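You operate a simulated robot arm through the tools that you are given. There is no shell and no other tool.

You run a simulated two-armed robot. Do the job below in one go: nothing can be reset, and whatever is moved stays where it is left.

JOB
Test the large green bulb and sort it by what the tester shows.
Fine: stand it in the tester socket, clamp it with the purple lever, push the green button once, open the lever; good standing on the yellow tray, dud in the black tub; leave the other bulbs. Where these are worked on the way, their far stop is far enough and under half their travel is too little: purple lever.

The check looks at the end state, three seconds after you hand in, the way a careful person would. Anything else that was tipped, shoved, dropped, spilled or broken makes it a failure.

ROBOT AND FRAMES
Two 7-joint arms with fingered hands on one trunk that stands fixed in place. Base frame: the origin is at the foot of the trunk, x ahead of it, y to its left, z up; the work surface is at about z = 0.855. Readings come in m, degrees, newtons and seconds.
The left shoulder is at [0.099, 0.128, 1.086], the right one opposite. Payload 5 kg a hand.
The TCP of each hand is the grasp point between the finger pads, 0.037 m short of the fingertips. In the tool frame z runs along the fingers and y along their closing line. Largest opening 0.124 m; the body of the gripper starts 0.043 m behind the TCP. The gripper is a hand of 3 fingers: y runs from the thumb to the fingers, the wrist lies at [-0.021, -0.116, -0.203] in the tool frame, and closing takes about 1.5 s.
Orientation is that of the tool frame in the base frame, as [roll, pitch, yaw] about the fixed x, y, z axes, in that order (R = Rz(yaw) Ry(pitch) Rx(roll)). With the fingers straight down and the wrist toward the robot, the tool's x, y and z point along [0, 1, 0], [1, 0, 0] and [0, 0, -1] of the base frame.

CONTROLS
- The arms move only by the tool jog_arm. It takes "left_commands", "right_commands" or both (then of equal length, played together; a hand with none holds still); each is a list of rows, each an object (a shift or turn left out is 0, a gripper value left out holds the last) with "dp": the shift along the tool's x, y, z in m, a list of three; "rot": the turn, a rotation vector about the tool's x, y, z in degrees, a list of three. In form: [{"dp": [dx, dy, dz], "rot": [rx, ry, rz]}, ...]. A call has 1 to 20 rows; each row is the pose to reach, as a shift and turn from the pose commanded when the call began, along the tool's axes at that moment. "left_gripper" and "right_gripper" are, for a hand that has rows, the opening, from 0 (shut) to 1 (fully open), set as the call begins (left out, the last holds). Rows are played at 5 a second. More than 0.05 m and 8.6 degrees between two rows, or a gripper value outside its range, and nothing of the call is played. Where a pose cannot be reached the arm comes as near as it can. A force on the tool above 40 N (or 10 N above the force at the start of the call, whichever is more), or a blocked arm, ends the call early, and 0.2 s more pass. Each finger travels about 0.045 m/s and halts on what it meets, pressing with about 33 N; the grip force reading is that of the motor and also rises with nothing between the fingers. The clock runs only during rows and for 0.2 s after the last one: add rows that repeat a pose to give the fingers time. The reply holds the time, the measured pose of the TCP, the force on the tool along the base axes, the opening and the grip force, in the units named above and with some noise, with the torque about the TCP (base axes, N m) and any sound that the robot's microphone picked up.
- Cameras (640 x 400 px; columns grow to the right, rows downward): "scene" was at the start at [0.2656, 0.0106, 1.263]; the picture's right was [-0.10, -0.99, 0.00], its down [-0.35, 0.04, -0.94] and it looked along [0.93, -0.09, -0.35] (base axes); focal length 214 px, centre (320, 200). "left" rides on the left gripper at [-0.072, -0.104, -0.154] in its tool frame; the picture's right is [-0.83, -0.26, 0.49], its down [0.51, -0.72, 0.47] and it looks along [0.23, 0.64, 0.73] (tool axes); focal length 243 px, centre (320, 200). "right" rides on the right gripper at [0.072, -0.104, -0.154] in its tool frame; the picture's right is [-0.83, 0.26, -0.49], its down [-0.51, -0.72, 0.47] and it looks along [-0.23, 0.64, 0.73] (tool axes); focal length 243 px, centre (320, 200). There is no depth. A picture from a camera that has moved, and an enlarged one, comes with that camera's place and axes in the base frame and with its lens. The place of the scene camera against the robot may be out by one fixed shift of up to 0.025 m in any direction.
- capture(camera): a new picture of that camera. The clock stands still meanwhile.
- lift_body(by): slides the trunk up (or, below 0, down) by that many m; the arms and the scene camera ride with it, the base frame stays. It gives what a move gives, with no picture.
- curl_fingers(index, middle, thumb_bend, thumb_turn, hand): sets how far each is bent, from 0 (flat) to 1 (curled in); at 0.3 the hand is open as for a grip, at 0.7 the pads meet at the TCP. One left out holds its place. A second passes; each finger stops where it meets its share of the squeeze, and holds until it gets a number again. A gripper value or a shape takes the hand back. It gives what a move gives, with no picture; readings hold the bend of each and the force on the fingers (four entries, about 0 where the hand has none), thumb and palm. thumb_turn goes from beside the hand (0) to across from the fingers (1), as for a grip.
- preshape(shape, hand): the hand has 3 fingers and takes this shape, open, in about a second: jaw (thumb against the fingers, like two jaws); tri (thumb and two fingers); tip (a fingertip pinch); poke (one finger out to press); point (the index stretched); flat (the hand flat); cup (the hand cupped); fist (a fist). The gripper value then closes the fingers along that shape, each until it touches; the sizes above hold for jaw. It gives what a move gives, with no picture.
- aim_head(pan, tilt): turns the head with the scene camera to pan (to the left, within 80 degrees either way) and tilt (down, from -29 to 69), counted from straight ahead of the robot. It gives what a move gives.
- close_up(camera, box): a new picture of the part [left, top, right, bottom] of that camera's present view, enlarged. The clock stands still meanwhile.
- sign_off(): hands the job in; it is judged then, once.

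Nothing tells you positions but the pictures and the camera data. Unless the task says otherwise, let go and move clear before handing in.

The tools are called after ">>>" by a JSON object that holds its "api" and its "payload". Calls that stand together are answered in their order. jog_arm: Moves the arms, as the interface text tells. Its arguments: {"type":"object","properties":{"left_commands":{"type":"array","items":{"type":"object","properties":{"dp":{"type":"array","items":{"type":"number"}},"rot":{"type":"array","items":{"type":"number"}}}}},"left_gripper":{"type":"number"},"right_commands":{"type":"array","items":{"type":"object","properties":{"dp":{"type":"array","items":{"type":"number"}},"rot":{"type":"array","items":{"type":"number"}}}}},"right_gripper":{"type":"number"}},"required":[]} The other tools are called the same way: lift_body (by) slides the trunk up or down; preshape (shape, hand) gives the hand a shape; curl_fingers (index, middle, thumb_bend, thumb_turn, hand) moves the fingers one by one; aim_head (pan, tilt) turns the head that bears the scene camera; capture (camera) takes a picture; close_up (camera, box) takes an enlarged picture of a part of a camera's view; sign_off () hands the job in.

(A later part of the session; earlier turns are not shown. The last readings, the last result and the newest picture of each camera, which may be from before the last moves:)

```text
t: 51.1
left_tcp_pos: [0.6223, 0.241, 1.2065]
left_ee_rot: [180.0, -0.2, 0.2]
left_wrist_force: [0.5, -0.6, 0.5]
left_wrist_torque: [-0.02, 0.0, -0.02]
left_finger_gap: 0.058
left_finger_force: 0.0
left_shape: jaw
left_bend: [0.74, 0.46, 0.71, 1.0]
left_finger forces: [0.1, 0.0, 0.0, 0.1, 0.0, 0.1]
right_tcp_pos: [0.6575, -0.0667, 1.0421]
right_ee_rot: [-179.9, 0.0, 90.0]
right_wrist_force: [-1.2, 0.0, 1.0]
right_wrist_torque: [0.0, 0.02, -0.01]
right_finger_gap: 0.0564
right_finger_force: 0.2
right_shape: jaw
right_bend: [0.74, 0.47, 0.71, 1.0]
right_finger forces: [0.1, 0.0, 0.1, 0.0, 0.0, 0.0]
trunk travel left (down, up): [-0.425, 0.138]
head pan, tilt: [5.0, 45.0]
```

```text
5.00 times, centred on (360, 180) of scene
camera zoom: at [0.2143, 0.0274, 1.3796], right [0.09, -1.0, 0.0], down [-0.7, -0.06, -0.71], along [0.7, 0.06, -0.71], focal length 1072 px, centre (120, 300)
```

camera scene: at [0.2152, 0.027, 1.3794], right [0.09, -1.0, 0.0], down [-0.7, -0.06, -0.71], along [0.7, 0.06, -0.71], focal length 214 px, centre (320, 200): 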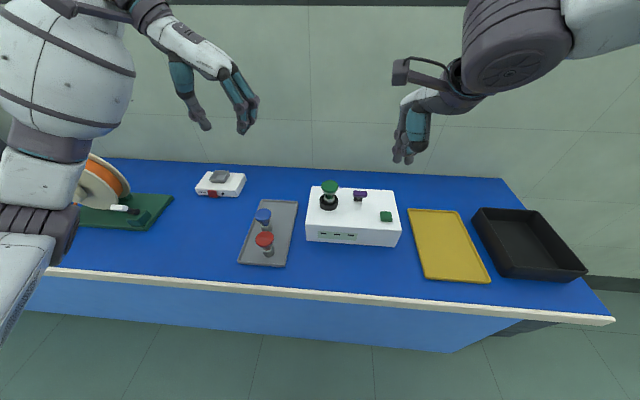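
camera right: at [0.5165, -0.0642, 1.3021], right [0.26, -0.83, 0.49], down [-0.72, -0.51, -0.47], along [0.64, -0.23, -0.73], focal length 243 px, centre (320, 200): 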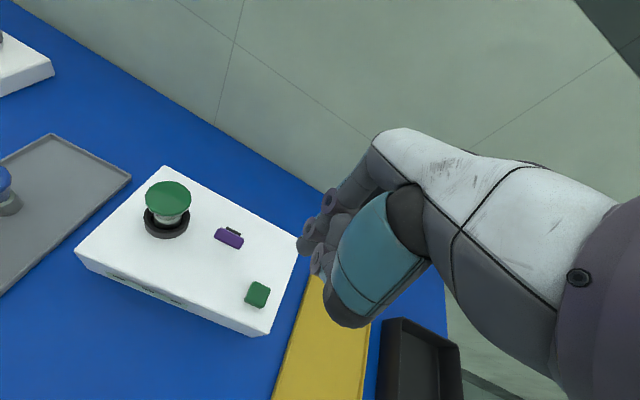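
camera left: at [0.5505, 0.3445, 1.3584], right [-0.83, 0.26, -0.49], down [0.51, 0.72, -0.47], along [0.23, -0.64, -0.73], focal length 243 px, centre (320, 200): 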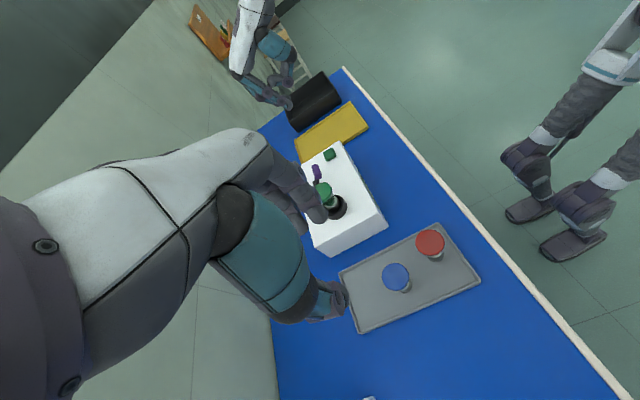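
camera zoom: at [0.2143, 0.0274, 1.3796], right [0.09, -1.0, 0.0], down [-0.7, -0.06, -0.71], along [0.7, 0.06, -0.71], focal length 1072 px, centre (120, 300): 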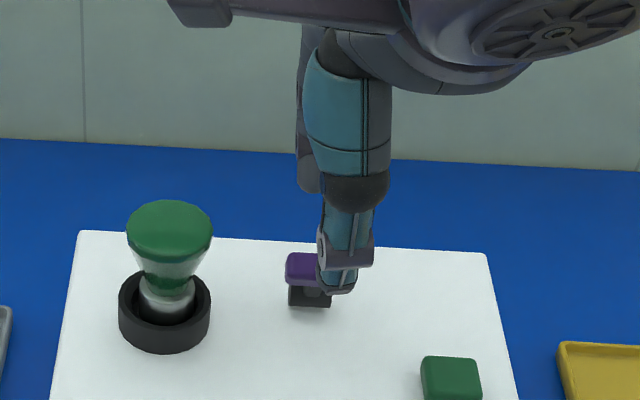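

Thumb is in front of the handle and fingers behind. Lowering, then pushing the lever back away in small steps.

>>> {"api": "jog_arm", "payload": {"right_commands": [{"dp": [0, 0, 0.02]}, {"dp": [0, 0, 0.043]}, {"dp": [0, 0, 0.043]}]}}

>>> {"api": "jog_arm", "payload": {"right_commands": [{"dp": [0, 0.008, 0]}, {"dp": [0, 0.016, 0]}, {"dp": [0, 0.024, 0]}, {"dp": [0, 0.032, 0]}, {"dp": [0, 0.04, 0]}, {"dp": [0, 0.046, 0]}, {"dp": [0, 0.052, 0]}, {"dp": [0, 0.056, 0]}, {"dp": [0, 0.06, 0]}, {"dp": [0, 0.064, 0]}, {"dp": [0, 0.068, 0]}]}}

>>> {"api": "close_up", "payload": {"camera": "right", "box": [200, 140, 400, 340]}}

>>> {"api": "close_up", "payload": {"camera": "scene", "box": [310, 140, 410, 220]}}

```text
t: 51.9
left_tcp_pos: [0.6231, 0.2406, 1.2059]
left_ee_rot: [-180.0, -0.1, 0.2]
left_wrist_force: [0.4, -0.2, 0.5]
left_wrist_torque: [0.03, 0.0, 0.02]
left_finger_gap: 0.0576
left_finger_force: 0.1
left_shape: jaw
left_bend: [0.74, 0.46, 0.71, 1.0]
left_finger forces: [0.1, 0.0, 0.0, 0.1, 0.0, 0.0]
right_tcp_pos: [0.6551, -0.0682, 0.9998]
right_ee_rot: [-179.9, -0.2, 90.0]
right_wrist_force: [-0.8, 0.3, 0.6]
right_wrist_torque: [0.02, -0.02, 0.0]
right_finger_gap: 0.0565
right_finger_force: 0.1
right_shape: jaw
right_bend: [0.74, 0.47, 0.71, 1.0]
right_finger forces: [0.1, 0.0, 0.0, 0.0, 0.0, 0.1]
trunk travel left (down, up): [-0.425, 0.138]
head pan, tilt: [5.0, 45.0]
```

```text
t: 54.3
left_tcp_pos: [0.6215, 0.2414, 1.2063]
left_ee_rot: [-179.9, -0.1, 0.2]
left_wrist_force: [-0.1, 0.8, -0.9]
left_wrist_torque: [0.03, -0.03, 0.01]
left_finger_gap: 0.0579
left_finger_force: 0.0
left_shape: jaw
left_bend: [0.74, 0.46, 0.71, 1.0]
left_finger forces: [0.1, 0.0, 0.0, 0.0, 0.0, 0.0]
right_tcp_pos: [0.7244, -0.0676, 1.0005]
right_ee_rot: [-179.8, 0.0, 89.8]
right_wrist_force: [-4.4, 0.0, 2.0]
right_wrist_torque: [-0.03, 0.23, 0.02]
right_finger_gap: 0.0597
right_finger_force: 0.1
right_shape: jaw
right_bend: [0.74, 0.47, 0.68, 1.0]
right_finger forces: [0.0, 0.1, 0.1, 0.0, 5.4, 0.0]
trunk travel left (down, up): [-0.425, 0.138]
head pan, tilt: [5.0, 45.0]
```

```text
2.00 times, centred on (300, 240) of right
camera zoom: at [0.621, 0.0053, 1.1539], right [0.26, -0.83, 0.49], down [-0.72, -0.51, -0.47], along [0.64, -0.23, -0.73], focal length 485 px, centre (360, 120)
```

zoom: 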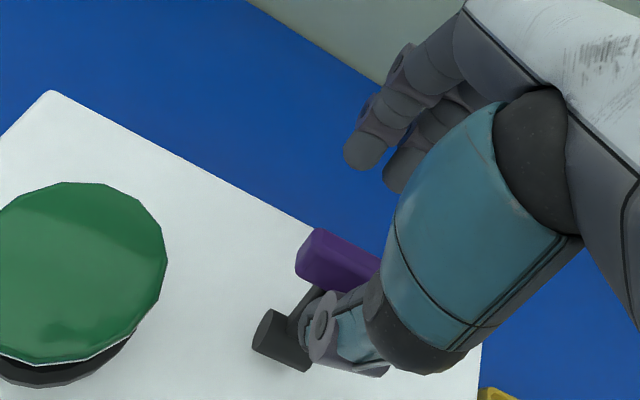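

```text
5.00 times, centred on (360, 180) of scene
camera zoom: at [0.2139, 0.027, 1.3797], right [0.09, -1.0, 0.0], down [-0.7, -0.06, -0.71], along [0.7, 0.06, -0.71], focal length 1072 px, centre (120, 300)
```

zoom: 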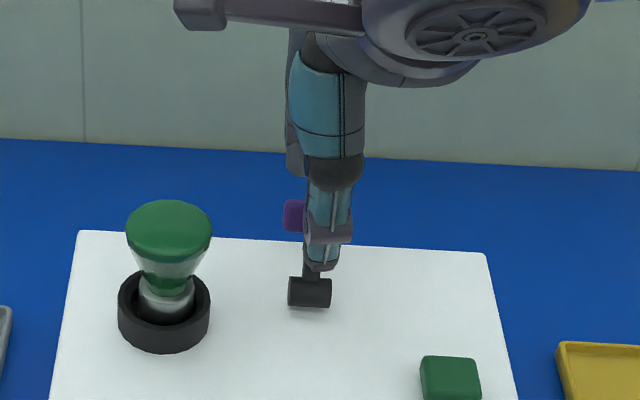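

The handle is back near its original lean, with thumb force building. I'll push a few mm more to make sure it reaches the stop.

>>> {"api": "jog_arm", "payload": {"right_commands": [{"dp": [0, 0.003, 0]}, {"dp": [0, 0.006, 0]}, {"dp": [0, 0.006, 0]}]}}

```text
t: 55.1
left_tcp_pos: [0.6213, 0.2419, 1.2068]
left_ee_rot: [-180.0, -0.2, 0.2]
left_wrist_force: [0.1, 0.8, 0.0]
left_wrist_torque: [0.06, -0.01, 0.0]
left_finger_gap: 0.0579
left_finger_force: 0.0
left_shape: jaw
left_bend: [0.74, 0.46, 0.71, 1.0]
left_finger forces: [0.0, 0.0, 0.0, 0.1, 0.1, 0.0]
right_tcp_pos: [0.7314, -0.0682, 1.0003]
right_ee_rot: [-179.9, -0.1, 89.9]
right_wrist_force: [-10.1, 1.7, 2.8]
right_wrist_torque: [0.04, 0.38, -0.06]
right_finger_gap: 0.0635
right_finger_force: 0.0
right_shape: jaw
right_bend: [0.74, 0.47, 0.66, 1.0]
right_finger forces: [0.1, 0.0, 0.1, 0.0, 9.7, 0.0]
trunk travel left (down, up): [-0.425, 0.138]
head pan, tilt: [5.0, 45.0]
```

The lever is at its open stop (the thumb is just flexing). I'll back off, rise clear, and verify the lever's position.

>>> {"api": "jog_arm", "payload": {"right_commands": [{"dp": [0, -0.008, 0]}, {"dp": [0, -0.018, 0]}, {"dp": [0, -0.018, -0.02]}, {"dp": [0, -0.018, -0.05]}, {"dp": [0, -0.018, -0.09]}, {"dp": [-0.03, -0.04, -0.12]}, {"dp": [-0.06, -0.06, -0.13]}]}}

>>> {"api": "close_up", "payload": {"camera": "scene", "box": [290, 140, 430, 260]}}

>>> {"api": "capture", "payload": {"camera": "right"}}

>>> {"api": "close_up", "payload": {"camera": "left", "box": [250, 80, 400, 240]}}

```text
t: 56.7
left_tcp_pos: [0.6206, 0.2399, 1.2073]
left_ee_rot: [-179.9, -0.2, 0.2]
left_wrist_force: [-0.2, -0.5, 1.0]
left_wrist_torque: [0.06, -0.02, 0.0]
left_finger_gap: 0.058
left_finger_force: 0.0
left_shape: jaw
left_bend: [0.74, 0.46, 0.71, 1.0]
left_finger forces: [0.1, 0.0, 0.0, 0.1, 0.1, 0.1]
right_tcp_pos: [0.6719, -0.128, 1.1312]
right_ee_rot: [-179.9, -0.3, 90.0]
right_wrist_force: [-0.3, -0.7, -0.1]
right_wrist_torque: [0.1, -0.02, 0.0]
right_finger_gap: 0.0562
right_finger_force: 0.1
right_shape: jaw
right_bend: [0.74, 0.47, 0.71, 1.0]
right_finger forces: [0.0, 0.0, 0.0, 0.0, 0.0, 0.1]
trunk travel left (down, up): [-0.425, 0.138]
head pan, tilt: [5.0, 45.0]
```

```text
3.33 times, centred on (360, 200) of scene
camera zoom: at [0.2135, 0.0255, 1.3798], right [0.09, -1.0, 0.0], down [-0.7, -0.06, -0.71], along [0.71, 0.06, -0.71], focal length 715 px, centre (187, 200)
```

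zoom: 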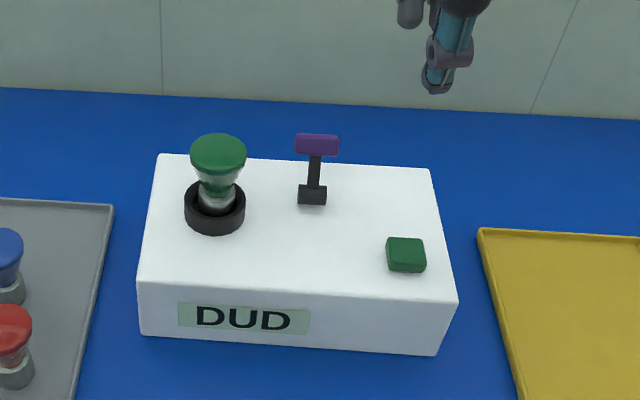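

```text
taken
camera right: at [0.5673, -0.0555, 1.285], right [0.26, -0.83, 0.49], down [-0.72, -0.51, -0.47], along [0.64, -0.23, -0.73], focal length 243 px, centre (320, 200)
```

right: 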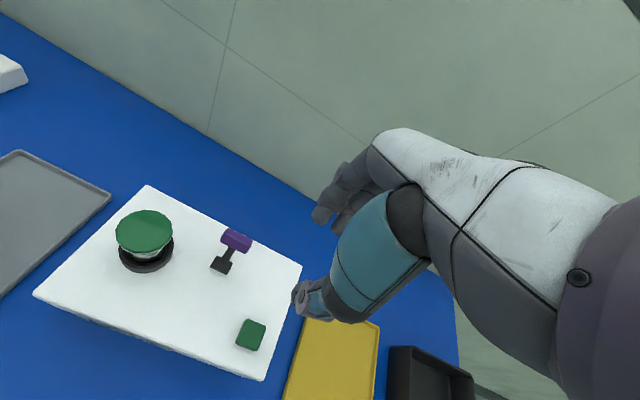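

```text
2.50 times, centred on (325, 160) of left
camera zoom: at [0.5486, 0.3431, 1.3596], right [-0.83, 0.26, -0.49], down [0.51, 0.72, -0.47], along [0.24, -0.64, -0.73], focal length 606 px, centre (308, 300)
```

zoom: 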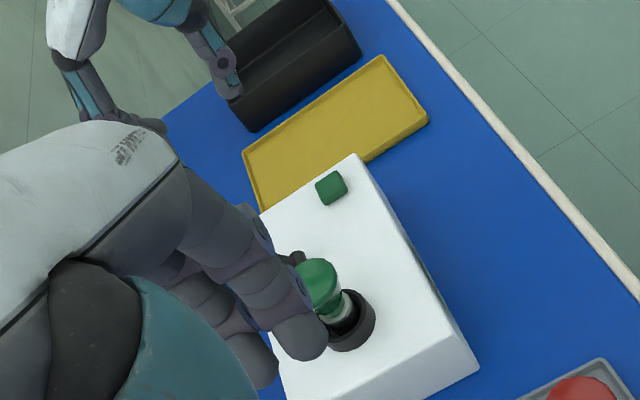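

The lever is back at its original open position and the bulb still stands in the socket. Now the right hand moves over the bulb, opened, well above it.

>>> {"api": "jog_arm", "payload": {"right_commands": [{"dp": [0.03, -0.003, 0.005]}, {"dp": [0.07, -0.007, 0.015]}, {"dp": [0.11, -0.011, 0.025]}, {"dp": [0.14, -0.015, 0.035]}, {"dp": [0.148, -0.015, 0.046]}, {"dp": [0.148, -0.015, 0.046]}, {"dp": [0.148, -0.015, 0.046]}], "right_gripper": 0.7}}

>>> {"api": "capture", "payload": {"camera": "right"}}

>>> {"api": "close_up", "payload": {"camera": "right", "box": [200, 140, 420, 340]}}

>>> {"api": "close_up", "payload": {"camera": "scene", "box": [290, 120, 430, 240]}}

>>> {"api": "close_up", "payload": {"camera": "left", "box": [250, 80, 400, 240]}}

```text
t: 58.3
left_tcp_pos: [0.6226, 0.2417, 1.2058]
left_ee_rot: [-180.0, -0.1, 0.1]
left_wrist_force: [-0.1, -0.6, -0.5]
left_wrist_torque: [-0.01, -0.02, -0.01]
left_finger_gap: 0.0579
left_finger_force: 0.1
left_shape: jaw
left_bend: [0.74, 0.46, 0.71, 1.0]
left_finger forces: [0.0, 0.0, 0.0, 0.1, 0.1, 0.0]
right_tcp_pos: [0.6567, 0.0161, 1.0836]
right_ee_rot: [-179.8, -0.2, 89.9]
right_wrist_force: [-0.9, 0.7, -0.5]
right_wrist_torque: [-0.03, -0.05, -0.04]
right_finger_gap: 0.0865
right_finger_force: 0.0
right_shape: jaw
right_bend: [0.27, 0.37, 0.59, 0.99]
right_finger forces: [0.0, 0.0, 0.0, 0.0, 0.0, 0.0]
trunk travel left (down, up): [-0.425, 0.138]
head pan, tilt: [5.0, 45.0]
```

```text
taken
camera right: at [0.5532, 0.0893, 1.2369], right [0.26, -0.83, 0.49], down [-0.72, -0.51, -0.47], along [0.64, -0.23, -0.73], focal length 243 px, centre (320, 200)
```

right: 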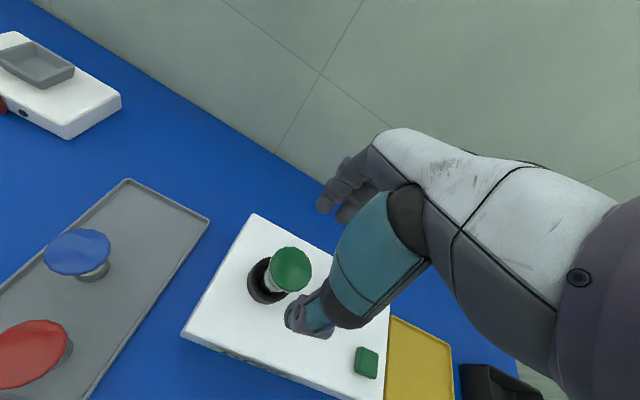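

```text
2.00 times, centred on (310, 240) of right
camera zoom: at [0.5532, 0.0893, 1.2369], right [0.26, -0.83, 0.49], down [-0.72, -0.51, -0.47], along [0.64, -0.23, -0.73], focal length 485 px, centre (340, 120)
```

zoom: 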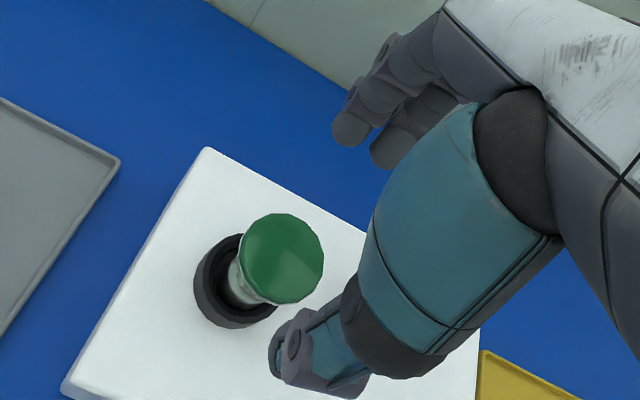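

```text
3.33 times, centred on (360, 180) of scene
camera zoom: at [0.2146, 0.0271, 1.3796], right [0.09, -1.0, 0.0], down [-0.7, -0.06, -0.71], along [0.7, 0.06, -0.71], focal length 715 px, centre (187, 267)
```

zoom: 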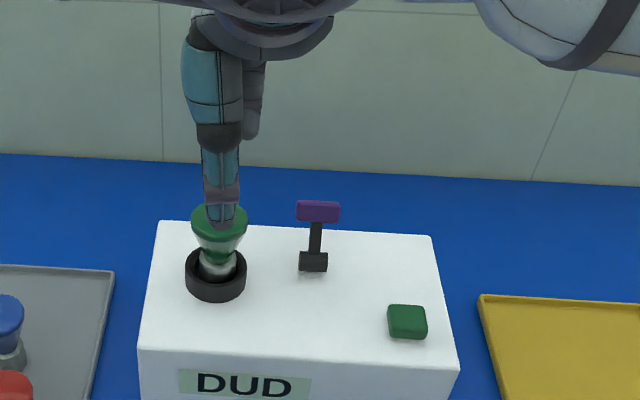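

```text
2.50 times, centred on (325, 160) of left
camera zoom: at [0.5499, 0.3447, 1.3587], right [-0.83, 0.26, -0.49], down [0.51, 0.72, -0.47], along [0.23, -0.64, -0.73], focal length 606 px, centre (308, 300)
```

zoom: 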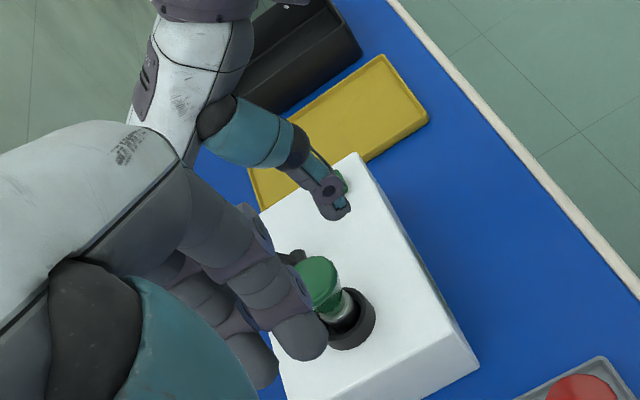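

Bulb axis is at about (0.656, 0.019). I'll align and come down in two stages.

>>> {"api": "jog_arm", "payload": {"right_commands": [{"dp": [0.0015, 0, 0.02]}, {"dp": [0.003, -0.0005, 0.045]}, {"dp": [0.003, -0.0005, 0.06]}, {"dp": [0.003, -0.0005, 0.06]}]}}

>>> {"api": "close_up", "payload": {"camera": "right", "box": [200, 140, 420, 340]}}

>>> {"api": "close_up", "payload": {"camera": "left", "box": [280, 110, 370, 220]}}

>>> {"api": "close_up", "payload": {"camera": "scene", "box": [300, 140, 380, 220]}}

```text
t: 59.3
left_tcp_pos: [0.6232, 0.241, 1.2066]
left_ee_rot: [-179.9, 0.1, 0.2]
left_wrist_force: [0.0, 0.4, 0.1]
left_wrist_torque: [0.0, -0.04, 0.01]
left_finger_gap: 0.0581
left_finger_force: 0.1
left_shape: jaw
left_bend: [0.74, 0.46, 0.71, 1.0]
left_finger forces: [0.0, 0.1, 0.0, 0.1, 0.1, 0.0]
right_tcp_pos: [0.6586, 0.0157, 1.0253]
right_ee_rot: [-179.9, 0.1, 90.0]
right_wrist_force: [1.3, -1.0, -0.1]
right_wrist_torque: [0.02, 0.02, 0.01]
right_finger_gap: 0.0868
right_finger_force: 0.1
right_shape: jaw
right_bend: [0.27, 0.37, 0.59, 0.99]
right_finger forces: [0.0, 0.1, 0.0, 0.0, 0.1, 0.0]
right hand out of reach, approached as far as the arm can: row 1, 2, 3, 4
trunk travel left (down, up): [-0.425, 0.138]
head pan, tilt: [5.0, 45.0]
```

```text
2.00 times, centred on (310, 240) of right
camera zoom: at [0.5539, 0.0892, 1.1791], right [0.26, -0.83, 0.49], down [-0.72, -0.51, -0.47], along [0.64, -0.23, -0.73], focal length 485 px, centre (340, 120)
```

zoom: 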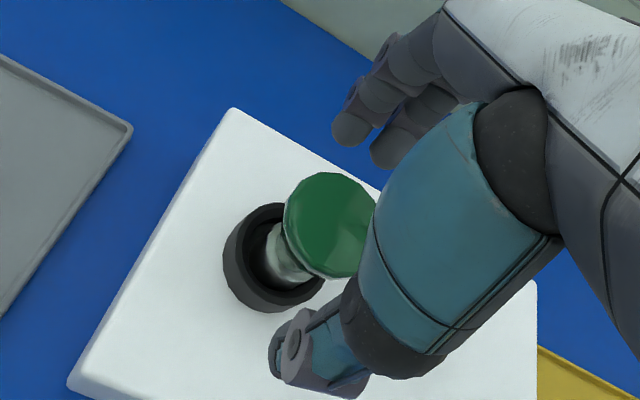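

```text
3.64 times, centred on (325, 165) of left
camera zoom: at [0.5501, 0.3447, 1.3586], right [-0.83, 0.26, -0.49], down [0.51, 0.72, -0.47], along [0.23, -0.64, -0.73], focal length 882 px, centre (302, 327)
```

zoom: 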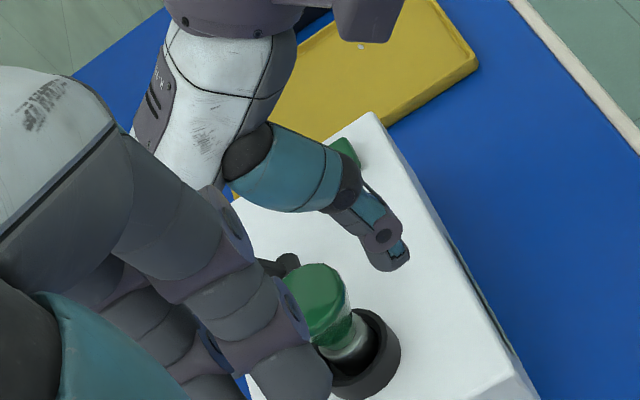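

```text
5.00 times, centred on (340, 180) of scene
camera zoom: at [0.2148, 0.0272, 1.3795], right [0.09, -1.0, 0.0], down [-0.7, -0.06, -0.71], along [0.7, 0.06, -0.71], focal length 1072 px, centre (220, 300)
```

zoom: 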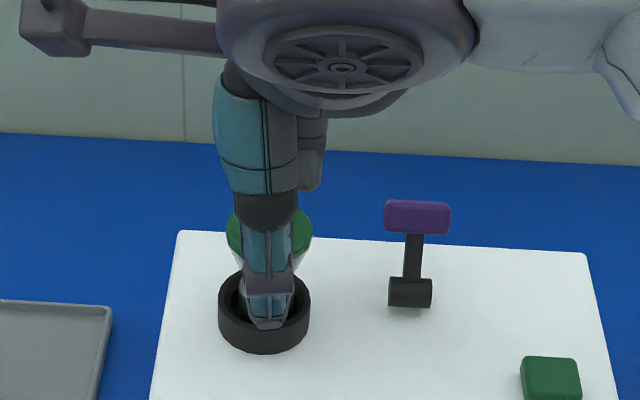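

That wrist angle is at the right arm's limit here (y stuck at 0.016). I'll go back up and turn the right hand 45° so the wrist comes more from the right.

>>> {"api": "jog_arm", "payload": {"right_commands": [{"dp": [0, 0, -0.03]}, {"dp": [0, 0, -0.06]}, {"dp": [0, 0, -0.06], "rot": [0, 0, -8]}, {"dp": [0, 0, -0.06], "rot": [0, 0, -16]}, {"dp": [0, 0, -0.06], "rot": [0, 0, -24]}, {"dp": [0, 0, -0.06], "rot": [0, 0, -32]}, {"dp": [0, 0, -0.06], "rot": [0, 0, -40]}, {"dp": [0, 0, -0.06], "rot": [0, 0, -45]}, {"dp": [0, 0, -0.06], "rot": [0, 0, -45]}]}}

>>> {"api": "capture", "payload": {"camera": "right"}}

>>> {"api": "capture", "payload": {"camera": "scene"}}

```text
t: 61.3
left_tcp_pos: [0.6229, 0.2402, 1.205]
left_ee_rot: [-179.9, 0.0, 0.3]
left_wrist_force: [0.2, -0.2, -0.5]
left_wrist_torque: [-0.02, -0.03, 0.02]
left_finger_gap: 0.0578
left_finger_force: 0.1
left_shape: jaw
left_bend: [0.74, 0.46, 0.71, 1.0]
left_finger forces: [0.1, 0.0, 0.1, 0.1, 0.0, 0.0]
right_tcp_pos: [0.6595, 0.0165, 1.0854]
right_ee_rot: [180.0, -0.3, 135.0]
right_wrist_force: [0.1, 0.1, 0.7]
right_wrist_torque: [0.0, 0.05, 0.0]
right_finger_gap: 0.0864
right_finger_force: 0.1
right_shape: jaw
right_bend: [0.27, 0.37, 0.59, 0.99]
right_finger forces: [0.1, 0.1, 0.1, 0.0, 0.1, 0.0]
trunk travel left (down, up): [-0.425, 0.138]
head pan, tilt: [5.0, 45.0]
```

```text
taken
camera right: at [0.5342, -0.0058, 1.2389], right [0.77, -0.4, 0.49], down [-0.15, -0.87, -0.47], along [0.62, 0.29, -0.73], focal length 243 px, centre (320, 200)
```

right: 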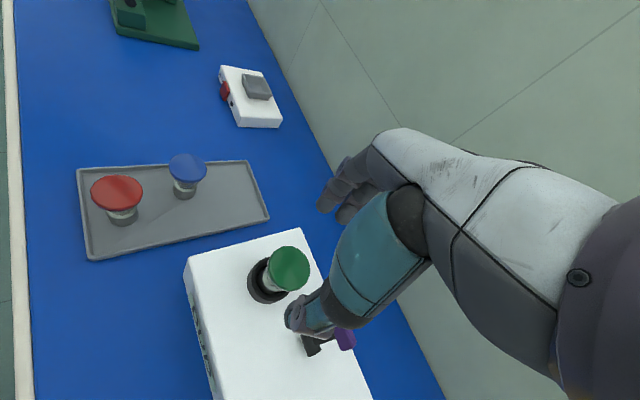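

```text
taken
camera scene: at [0.2149, 0.0269, 1.3795], right [0.09, -1.0, 0.0], down [-0.7, -0.06, -0.71], along [0.7, 0.06, -0.71], focal length 214 px, centre (320, 200)
```

scene: 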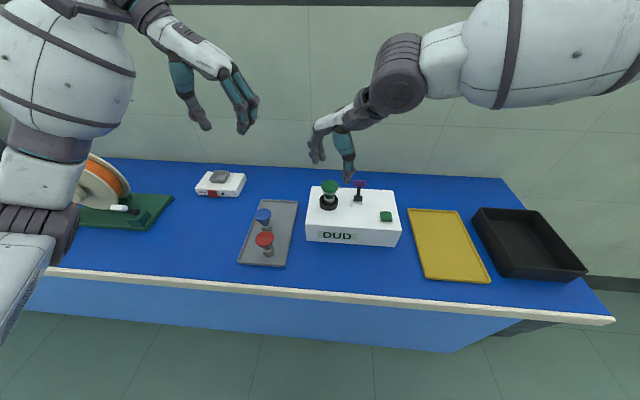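

Now yaw 135° is reached without trouble. I'll align over the bulb and descend part way.

>>> {"api": "jog_arm", "payload": {"right_commands": [{"dp": [0.002, 0, 0.02]}, {"dp": [0.0042, -0.0007, 0.04]}, {"dp": [0.0042, -0.0007, 0.055]}, {"dp": [0.0042, -0.0007, 0.055]}]}}

>>> {"api": "close_up", "payload": {"camera": "right", "box": [200, 140, 420, 340]}}

>>> {"api": "close_up", "payload": {"camera": "left", "box": [270, 100, 400, 220]}}

>>> {"api": "close_up", "payload": {"camera": "scene", "box": [300, 140, 380, 220]}}

```text
t: 62.3
left_tcp_pos: [0.6234, 0.2415, 1.2058]
left_ee_rot: [180.0, 0.0, 0.1]
left_wrist_force: [0.4, 0.2, -0.2]
left_wrist_torque: [0.01, -0.01, 0.01]
left_finger_gap: 0.0578
left_finger_force: 0.0
left_shape: jaw
left_bend: [0.74, 0.46, 0.71, 1.0]
left_finger forces: [0.0, 0.1, 0.0, 0.1, 0.1, 0.1]
right_tcp_pos: [0.6561, 0.0196, 1.0283]
right_ee_rot: [179.9, 0.0, 135.0]
right_wrist_force: [1.0, 0.2, 0.4]
right_wrist_torque: [-0.04, -0.01, -0.01]
right_finger_gap: 0.0867
right_finger_force: 0.1
right_shape: jaw
right_bend: [0.27, 0.37, 0.59, 0.99]
right_finger forces: [0.0, 0.0, 0.0, 0.1, 0.0, 0.1]
trunk travel left (down, up): [-0.425, 0.138]
head pan, tilt: [5.0, 45.0]
```

```text
2.00 times, centred on (310, 240) of right
camera zoom: at [0.5301, -0.0027, 1.1829], right [0.77, -0.4, 0.49], down [-0.15, -0.87, -0.47], along [0.62, 0.29, -0.73], focal length 485 px, centre (340, 120)
```

zoom: 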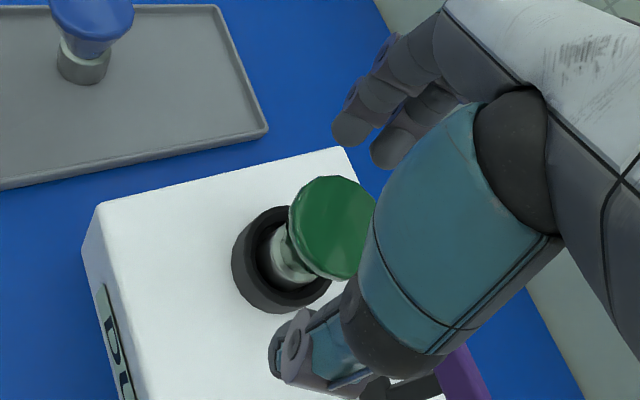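

```text
3.33 times, centred on (335, 160) of left
camera zoom: at [0.5499, 0.3449, 1.3585], right [-0.83, 0.26, -0.49], down [0.51, 0.72, -0.47], along [0.23, -0.64, -0.73], focal length 809 px, centre (270, 333)
```

zoom: 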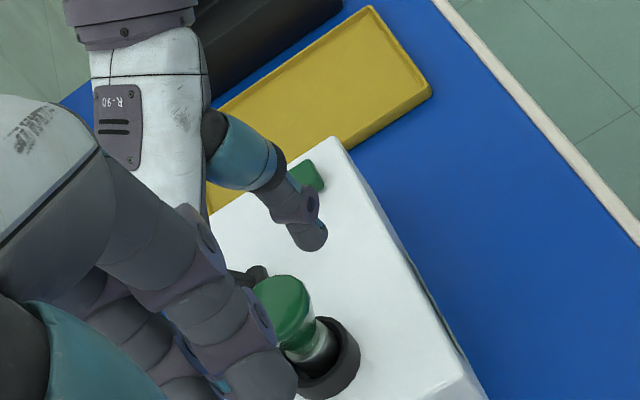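

```text
5.00 times, centred on (340, 180) of scene
camera zoom: at [0.2146, 0.0274, 1.3796], right [0.09, -1.0, 0.0], down [-0.7, -0.06, -0.71], along [0.7, 0.06, -0.71], focal length 1072 px, centre (220, 300)
```

zoom: 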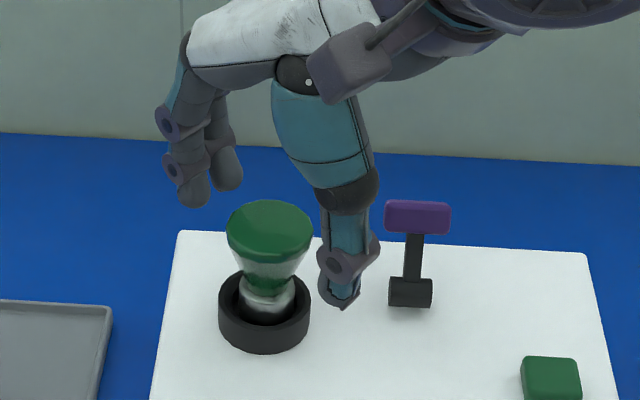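

Well aligned: the dome is at (0.657, 0.020) and TCP at (0.656, 0.0196). Descending to grip height, just above the socket rim.

>>> {"api": "jog_arm", "payload": {"right_commands": [{"dp": [0, 0, 0.01]}, {"dp": [0, 0, 0.02]}, {"dp": [0, 0, 0.031]}, {"dp": [0, 0, 0.031]}]}}

>>> {"api": "close_up", "payload": {"camera": "right", "box": [200, 140, 420, 340]}}

>>> {"api": "close_up", "payload": {"camera": "scene", "box": [300, 140, 380, 220]}}

```text
t: 63.3
left_tcp_pos: [0.6234, 0.2409, 1.2054]
left_ee_rot: [-179.9, 0.0, 0.2]
left_wrist_force: [-0.2, 0.2, 0.4]
left_wrist_torque: [0.01, -0.01, -0.01]
left_finger_gap: 0.0578
left_finger_force: 0.0
left_shape: jaw
left_bend: [0.74, 0.46, 0.71, 1.0]
left_finger forces: [0.0, 0.0, 0.0, 0.0, 0.0, 0.1]
right_tcp_pos: [0.6552, 0.0197, 0.999]
right_ee_rot: [-180.0, -0.2, 135.0]
right_wrist_force: [-0.3, -0.1, -0.5]
right_wrist_torque: [-0.02, 0.01, -0.03]
right_finger_gap: 0.0864
right_finger_force: 0.1
right_shape: jaw
right_bend: [0.27, 0.37, 0.59, 0.99]
right_finger forces: [0.1, 0.1, 0.0, 0.0, 0.0, 0.0]
trunk travel left (down, up): [-0.425, 0.138]
head pan, tilt: [5.0, 45.0]
```

```text
2.00 times, centred on (310, 240) of right
camera zoom: at [0.5303, -0.0026, 1.1523], right [0.77, -0.4, 0.49], down [-0.15, -0.87, -0.47], along [0.62, 0.29, -0.73], focal length 485 px, centre (340, 120)
```

zoom: 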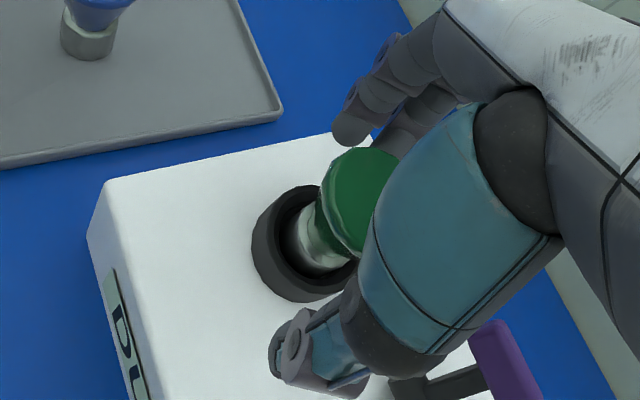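

```text
5.00 times, centred on (340, 180) of scene
camera zoom: at [0.2149, 0.0271, 1.3795], right [0.09, -1.0, 0.0], down [-0.7, -0.06, -0.71], along [0.7, 0.06, -0.71], focal length 1072 px, centre (220, 300)
```

zoom: 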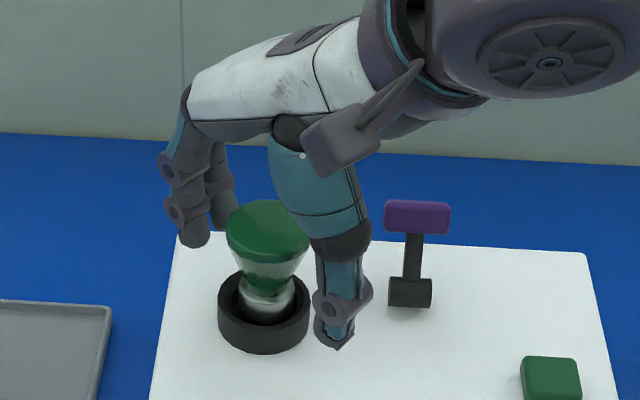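

Jaws are around the head on the diagonal. Closing in steps.

>>> {"api": "jog_arm", "payload": {"right_commands": [{"dp": [0, 0, 0]}, {"dp": [0, 0, 0]}, {"dp": [0, 0, 0]}, {"dp": [0, 0, 0]}, {"dp": [0, 0, 0]}, {"dp": [0, 0, 0]}, {"dp": [0, 0, 0]}], "right_gripper": 0.22}}

>>> {"api": "close_up", "payload": {"camera": "right", "box": [200, 140, 420, 340]}}

>>> {"api": "close_up", "payload": {"camera": "scene", "box": [300, 140, 380, 220]}}

```text
t: 64.9
left_tcp_pos: [0.622, 0.2417, 1.206]
left_ee_rot: [-179.9, 0.0, 0.3]
left_wrist_force: [-0.1, 0.3, 0.2]
left_wrist_torque: [0.01, -0.04, 0.02]
left_finger_gap: 0.0578
left_finger_force: 0.0
left_shape: jaw
left_bend: [0.74, 0.46, 0.71, 1.0]
left_finger forces: [0.0, 0.1, 0.0, 0.0, 0.1, 0.0]
right_tcp_pos: [0.6552, 0.0199, 0.9989]
right_ee_rot: [-180.0, -0.1, 135.0]
right_wrist_force: [-0.7, -0.3, 0.2]
right_wrist_torque: [0.02, 0.02, 0.01]
right_finger_gap: 0.0277
right_finger_force: 0.2
right_shape: jaw
right_bend: [0.73, 0.58, 0.74, 1.0]
right_finger forces: [0.1, 0.0, 0.0, 0.0, 0.4, 0.1]
trunk travel left (down, up): [-0.425, 0.138]
head pan, tilt: [5.0, 45.0]
```

```text
2.00 times, centred on (310, 240) of right
camera zoom: at [0.5304, -0.0026, 1.1524], right [0.77, -0.4, 0.49], down [-0.15, -0.87, -0.47], along [0.62, 0.29, -0.73], focal length 485 px, centre (340, 120)
```

zoom: 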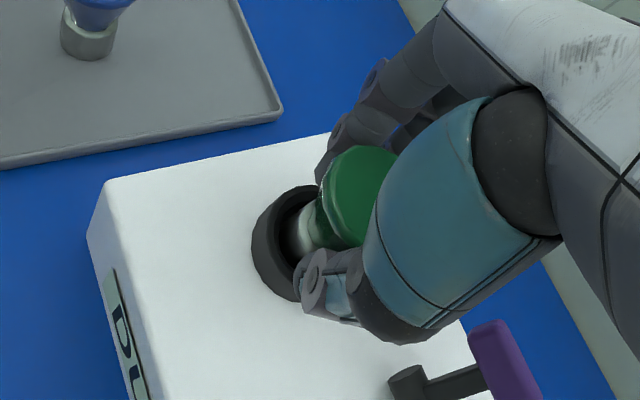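

```text
5.00 times, centred on (340, 180) of scene
camera zoom: at [0.2149, 0.027, 1.3795], right [0.09, -1.0, 0.0], down [-0.7, -0.06, -0.71], along [0.7, 0.06, -0.71], focal length 1072 px, centre (220, 300)
```

zoom: 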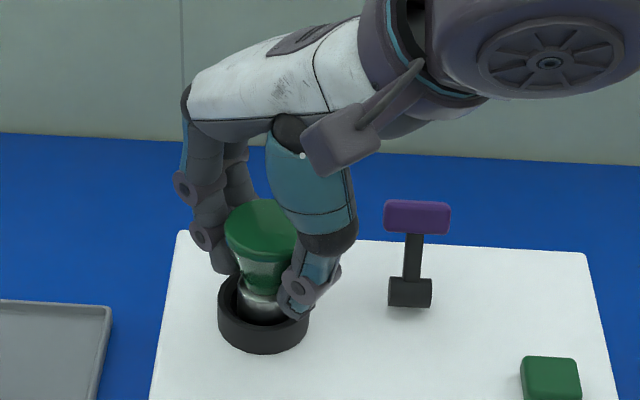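

Light contact starting at the neck, with the bulb still upright. Closing to a firm grip.

>>> {"api": "jog_arm", "payload": {"right_commands": [{"dp": [0, 0, 0]}, {"dp": [0, 0, 0]}, {"dp": [0, 0, 0]}, {"dp": [0, 0, 0]}, {"dp": [0, 0, 0]}], "right_gripper": 0.08}}

>>> {"api": "close_up", "payload": {"camera": "right", "box": [200, 140, 420, 340]}}

>>> {"api": "close_up", "payload": {"camera": "scene", "box": [300, 140, 380, 220]}}

```text
t: 66.1
left_tcp_pos: [0.6221, 0.242, 1.2052]
left_ee_rot: [-179.8, 0.0, 0.2]
left_wrist_force: [-0.1, 0.5, -0.1]
left_wrist_torque: [-0.01, 0.03, -0.02]
left_finger_gap: 0.0581
left_finger_force: 0.1
left_shape: jaw
left_bend: [0.74, 0.46, 0.71, 1.0]
left_finger forces: [0.0, 0.0, 0.1, 0.0, 0.0, 0.0]
right_tcp_pos: [0.6537, 0.0201, 0.999]
right_ee_rot: [-180.0, -0.1, 135.0]
right_wrist_force: [0.1, -0.1, 0.2]
right_wrist_torque: [-0.01, -0.01, 0.03]
right_finger_gap: 0.0227
right_finger_force: 32.8
right_shape: jaw
right_bend: [0.73, 0.62, 0.75, 1.0]
right_finger forces: [17.4, 9.6, 0.0, 0.1, 27.7, 0.1]
trunk travel left (down, up): [-0.425, 0.138]
head pan, tilt: [5.0, 45.0]
```

```text
2.00 times, centred on (310, 240) of right
camera zoom: at [0.5304, -0.0026, 1.1523], right [0.77, -0.4, 0.49], down [-0.15, -0.87, -0.47], along [0.62, 0.29, -0.73], focal length 485 px, centre (340, 120)
```

zoom: 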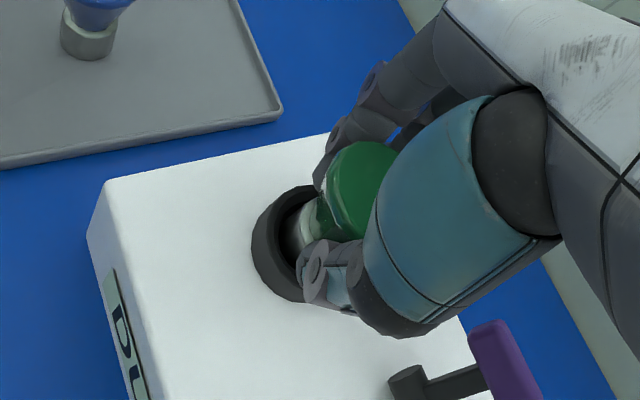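

```text
5.00 times, centred on (340, 180) of scene
camera zoom: at [0.215, 0.027, 1.3795], right [0.09, -1.0, 0.0], down [-0.7, -0.06, -0.71], along [0.7, 0.06, -0.71], focal length 1072 px, centre (220, 300)
```

zoom: 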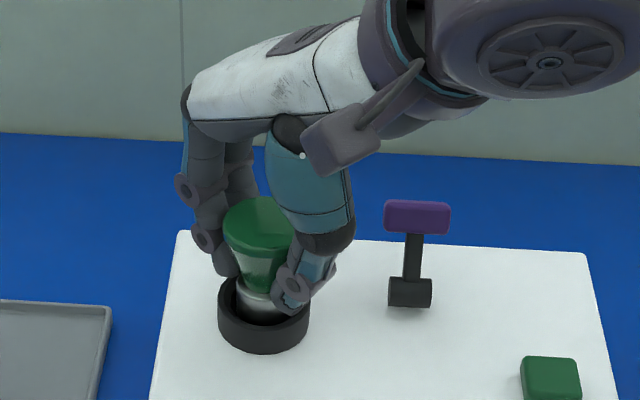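

Firm grip (28/17/10 N). Lifting slowly straight up out of the socket.

>>> {"api": "jog_arm", "payload": {"right_commands": [{"dp": [0, 0, -0.005]}, {"dp": [0, 0, -0.01]}, {"dp": [0, 0, -0.017]}, {"dp": [0, 0, -0.025]}, {"dp": [0, 0, -0.035]}, {"dp": [0, 0, -0.035]}]}}

>>> {"api": "close_up", "payload": {"camera": "scene", "box": [290, 120, 390, 220]}}

>>> {"api": "close_up", "payload": {"camera": "right", "box": [200, 140, 420, 340]}}

```text
t: 67.5
left_tcp_pos: [0.6235, 0.2411, 1.2054]
left_ee_rot: [-179.9, 0.0, 0.2]
left_wrist_force: [0.4, -0.7, 0.9]
left_wrist_torque: [-0.01, -0.03, 0.01]
left_finger_gap: 0.0581
left_finger_force: 0.0
left_shape: jaw
left_bend: [0.74, 0.46, 0.71, 1.0]
left_finger forces: [0.1, 0.1, 0.1, 0.1, 0.0, 0.0]
right_tcp_pos: [0.6546, 0.0186, 1.0336]
right_ee_rot: [-180.0, -0.2, 135.0]
right_wrist_force: [0.1, 0.5, -0.8]
right_wrist_torque: [-0.01, -0.02, -0.02]
right_finger_gap: 0.0227
right_finger_force: 32.7
right_shape: jaw
right_bend: [0.73, 0.62, 0.75, 1.0]
right_finger forces: [17.4, 9.8, 0.0, 0.0, 27.7, 0.1]
trunk travel left (down, up): [-0.425, 0.138]
head pan, tilt: [5.0, 45.0]
```

```text
4.00 times, centred on (340, 170) of scene
camera zoom: at [0.2153, 0.0269, 1.3794], right [0.09, -1.0, 0.0], down [-0.7, -0.06, -0.71], along [0.7, 0.06, -0.71], focal length 858 px, centre (240, 320)
```

zoom: 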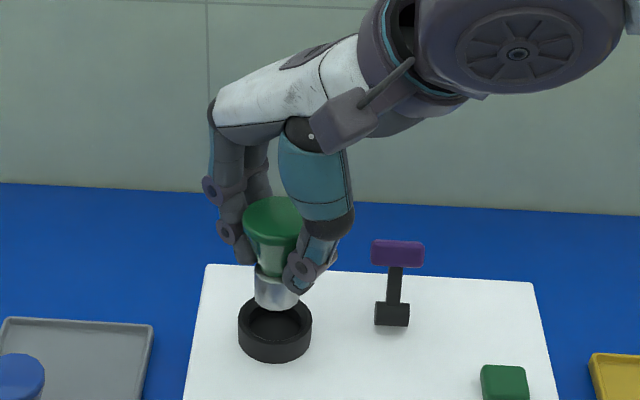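

```text
2.00 times, centred on (310, 240) of right
camera zoom: at [0.5303, -0.0029, 1.1874], right [0.77, -0.4, 0.49], down [-0.15, -0.87, -0.47], along [0.62, 0.29, -0.73], focal length 485 px, centre (340, 120)
```

zoom: 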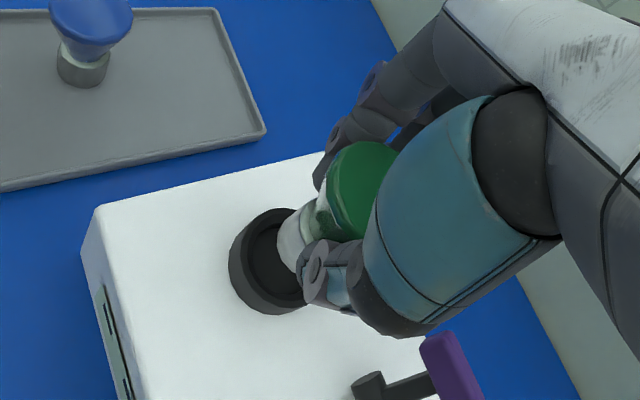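

The bulb is out of the socket and held securely. I'll rise higher, then carry it over toward the black tub on the right, turning the hand back to straight.

>>> {"api": "jog_arm", "payload": {"right_commands": [{"dp": [0, 0, -0.03]}, {"dp": [0, 0, -0.06]}, {"dp": [0, 0, -0.095]}, {"dp": [-0.02545, -0.03111, -0.1], "rot": [0, 0, 4.5]}, {"dp": [-0.0509, -0.0622, -0.1], "rot": [0, 0, 9]}, {"dp": [-0.0763, -0.0933, -0.1], "rot": [0, 0, 13.5]}, {"dp": [-0.1018, -0.1244, -0.1], "rot": [0, 0, 18]}, {"dp": [-0.1272, -0.1555, -0.1], "rot": [0, 0, 22.5]}, {"dp": [-0.1527, -0.1866, -0.1], "rot": [0, 0, 27]}, {"dp": [-0.1781, -0.2177, -0.1], "rot": [0, 0, 31.5]}, {"dp": [-0.2036, -0.2489, -0.1], "rot": [0, 0, 36]}, {"dp": [-0.229, -0.28, -0.1], "rot": [0, 0, 40.5]}, {"dp": [-0.2545, -0.3111, -0.1], "rot": [0, 0, 45]}, {"dp": [-0.2545, -0.3111, -0.1], "rot": [0, 0, 45]}]}}

>>> {"api": "aim_head", "payload": {"pan": -30, "tilt": 45}}

>>> {"api": "capture", "payload": {"camera": "scene"}}

>>> {"api": "capture", "payload": {"camera": "right"}}

```text
t: 70.5
left_tcp_pos: [0.6238, 0.2412, 1.2057]
left_ee_rot: [-180.0, 0.0, 0.1]
left_wrist_force: [0.1, 0.4, 0.0]
left_wrist_torque: [0.0, -0.02, -0.03]
left_finger_gap: 0.0582
left_finger_force: 0.0
left_shape: jaw
left_bend: [0.74, 0.46, 0.71, 1.0]
left_finger forces: [0.0, 0.1, 0.1, 0.0, 0.1, 0.1]
right_tcp_pos: [0.6126, -0.3798, 1.1337]
right_ee_rot: [-180.0, 0.0, 89.9]
right_wrist_force: [0.8, 0.8, -0.8]
right_wrist_torque: [-0.02, -0.02, -0.03]
right_finger_gap: 0.0225
right_finger_force: 32.9
right_shape: jaw
right_bend: [0.73, 0.62, 0.75, 1.0]
right_finger forces: [16.4, 10.3, 0.0, 0.0, 27.6, 0.1]
trunk travel left (down, up): [-0.425, 0.138]
head pan, tilt: [5.0, 45.0]
```

```text
t: 71.5
left_tcp_pos: [0.6236, 0.2413, 1.2059]
left_ee_rot: [-180.0, 0.0, 0.2]
left_wrist_force: [0.1, 0.2, -0.4]
left_wrist_torque: [-0.01, -0.01, 0.02]
left_finger_gap: 0.0581
left_finger_force: 0.0
left_shape: jaw
left_bend: [0.74, 0.46, 0.71, 1.0]
left_finger forces: [0.0, 0.0, 0.0, 0.0, 0.0, 0.1]
right_tcp_pos: [0.614, -0.3819, 1.1346]
right_ee_rot: [-179.9, -0.1, 90.0]
right_wrist_force: [-0.5, 0.2, -1.4]
right_wrist_torque: [-0.01, 0.02, 0.0]
right_finger_gap: 0.0227
right_finger_force: 32.8
right_shape: jaw
right_bend: [0.73, 0.62, 0.75, 1.0]
right_finger forces: [16.4, 10.3, 0.1, 0.0, 27.6, 0.0]
trunk travel left (down, up): [-0.425, 0.138]
head pan, tilt: [-30.0, 45.0]
```

```text
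taken
camera scene: at [0.2045, -0.0207, 1.3795], right [-0.5, -0.87, 0.0], down [-0.61, 0.35, -0.71], along [0.61, -0.35, -0.71], focal length 214 px, centre (320, 200)
```

scene: 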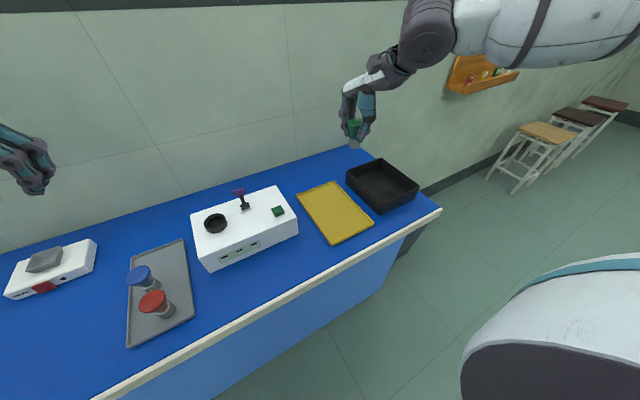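

```text
taken
camera right: at [0.5089, -0.308, 1.2877], right [0.26, -0.83, 0.49], down [-0.72, -0.51, -0.47], along [0.64, -0.23, -0.73], focal length 243 px, centre (320, 200)
```

right: 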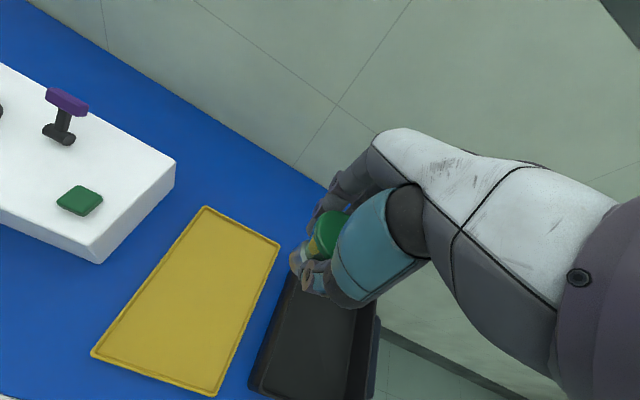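

The tub spans roughly x 0.51–0.69, y −0.43 to −0.60. I'll move over its center, then check before lowering.

>>> {"api": "jog_arm", "payload": {"right_commands": [{"dp": [-0.035, -0.004, 0.005]}, {"dp": [-0.07, -0.008, 0.01]}, {"dp": [-0.105, -0.012, 0.02]}, {"dp": [-0.13, -0.014, 0.035]}, {"dp": [-0.13, -0.014, 0.035]}]}}

>>> {"api": "capture", "payload": {"camera": "right"}}

>>> {"api": "close_up", "payload": {"camera": "scene", "box": [320, 60, 460, 240]}}

```text
t: 72.7
left_tcp_pos: [0.624, 0.2412, 1.2047]
left_ee_rot: [-179.9, 0.0, 0.2]
left_wrist_force: [0.9, 0.7, -0.4]
left_wrist_torque: [0.01, 0.01, 0.03]
left_finger_gap: 0.0574
left_finger_force: 0.0
left_shape: jaw
left_bend: [0.74, 0.46, 0.71, 1.0]
left_finger forces: [0.0, 0.1, 0.0, 0.0, 0.0, 0.0]
right_tcp_pos: [0.5995, -0.5107, 1.0992]
right_ee_rot: [-179.7, -0.2, 90.0]
right_wrist_force: [0.1, 0.6, -1.2]
right_wrist_torque: [0.01, 0.0, 0.02]
right_finger_gap: 0.0228
right_finger_force: 33.1
right_shape: jaw
right_bend: [0.73, 0.62, 0.75, 1.0]
right_finger forces: [16.0, 10.5, 0.0, 0.0, 27.5, 0.1]
trunk travel left (down, up): [-0.425, 0.138]
head pan, tilt: [-30.0, 45.0]
```

```text
taken
camera right: at [0.496, -0.4378, 1.2518], right [0.26, -0.83, 0.49], down [-0.72, -0.51, -0.47], along [0.64, -0.23, -0.73], focal length 243 px, centre (320, 200)
```

right: 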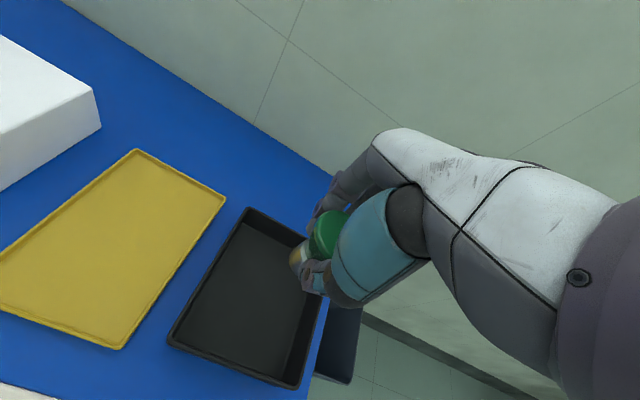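

```text
2.22 times, centred on (390, 150) of scene
camera zoom: at [0.2053, -0.0213, 1.3793], right [-0.5, -0.87, 0.0], down [-0.61, 0.35, -0.71], along [0.61, -0.35, -0.71], focal length 477 px, centre (164, 311)
```

zoom: 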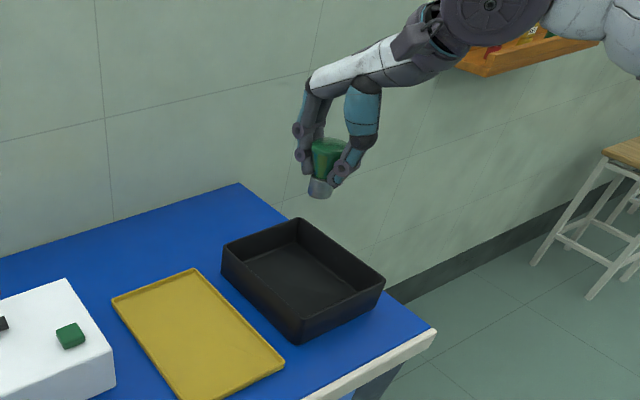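

Tub center refined to (0.606, −0.518). Lowering over its middle until the bulb is inside, then checking.

>>> {"api": "jog_arm", "payload": {"right_commands": [{"dp": [-0.004, 0.004, 0.03]}, {"dp": [-0.007, 0.0065, 0.06]}, {"dp": [-0.007, 0.0065, 0.09]}, {"dp": [-0.007, 0.0065, 0.12]}, {"dp": [-0.007, 0.0065, 0.14]}, {"dp": [-0.007, 0.0065, 0.14]}]}}

>>> {"api": "capture", "payload": {"camera": "right"}}

>>> {"api": "close_up", "payload": {"camera": "scene", "box": [320, 100, 460, 240]}}

```text
t: 74.1
left_tcp_pos: [0.6224, 0.2416, 1.2057]
left_ee_rot: [-179.8, 0.0, 0.2]
left_wrist_force: [0.2, 0.4, 0.5]
left_wrist_torque: [0.01, 0.0, 0.02]
left_finger_gap: 0.058
left_finger_force: 0.0
left_shape: jaw
left_bend: [0.74, 0.46, 0.71, 1.0]
left_finger forces: [0.1, 0.0, 0.1, 0.0, 0.0, 0.1]
right_tcp_pos: [0.6058, -0.5172, 0.9584]
right_ee_rot: [-179.9, -0.1, 90.0]
right_wrist_force: [0.4, -0.2, -0.6]
right_wrist_torque: [-0.03, 0.02, -0.02]
right_finger_gap: 0.0226
right_finger_force: 33.2
right_shape: jaw
right_bend: [0.73, 0.62, 0.75, 1.0]
right_finger forces: [16.1, 10.6, 0.0, 0.1, 27.5, 0.0]
trunk travel left (down, up): [-0.425, 0.138]
head pan, tilt: [-30.0, 45.0]
```

```text
taken
camera right: at [0.502, -0.444, 1.1119], right [0.26, -0.83, 0.49], down [-0.72, -0.51, -0.47], along [0.64, -0.23, -0.73], focal length 243 px, centre (320, 200)
```

right: 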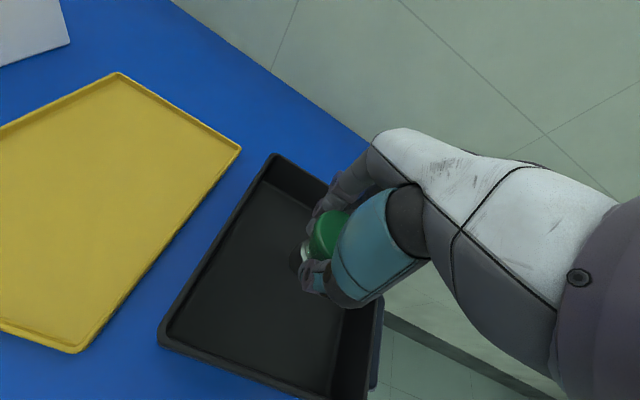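

```text
2.86 times, centred on (390, 170) of scene
camera zoom: at [0.2041, -0.0205, 1.3796], right [-0.5, -0.87, 0.0], down [-0.61, 0.35, -0.71], along [0.61, -0.35, -0.71], focal length 613 px, centre (120, 286)
```

zoom: 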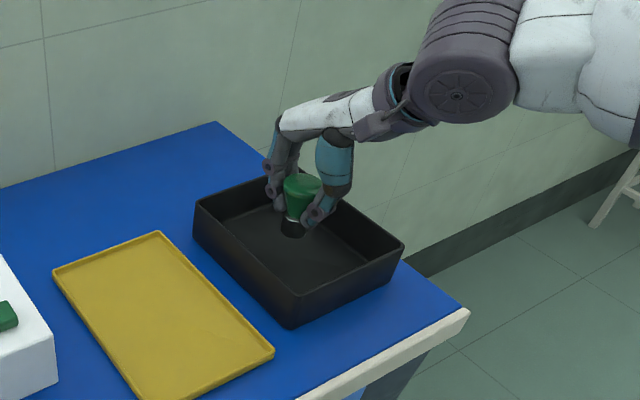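

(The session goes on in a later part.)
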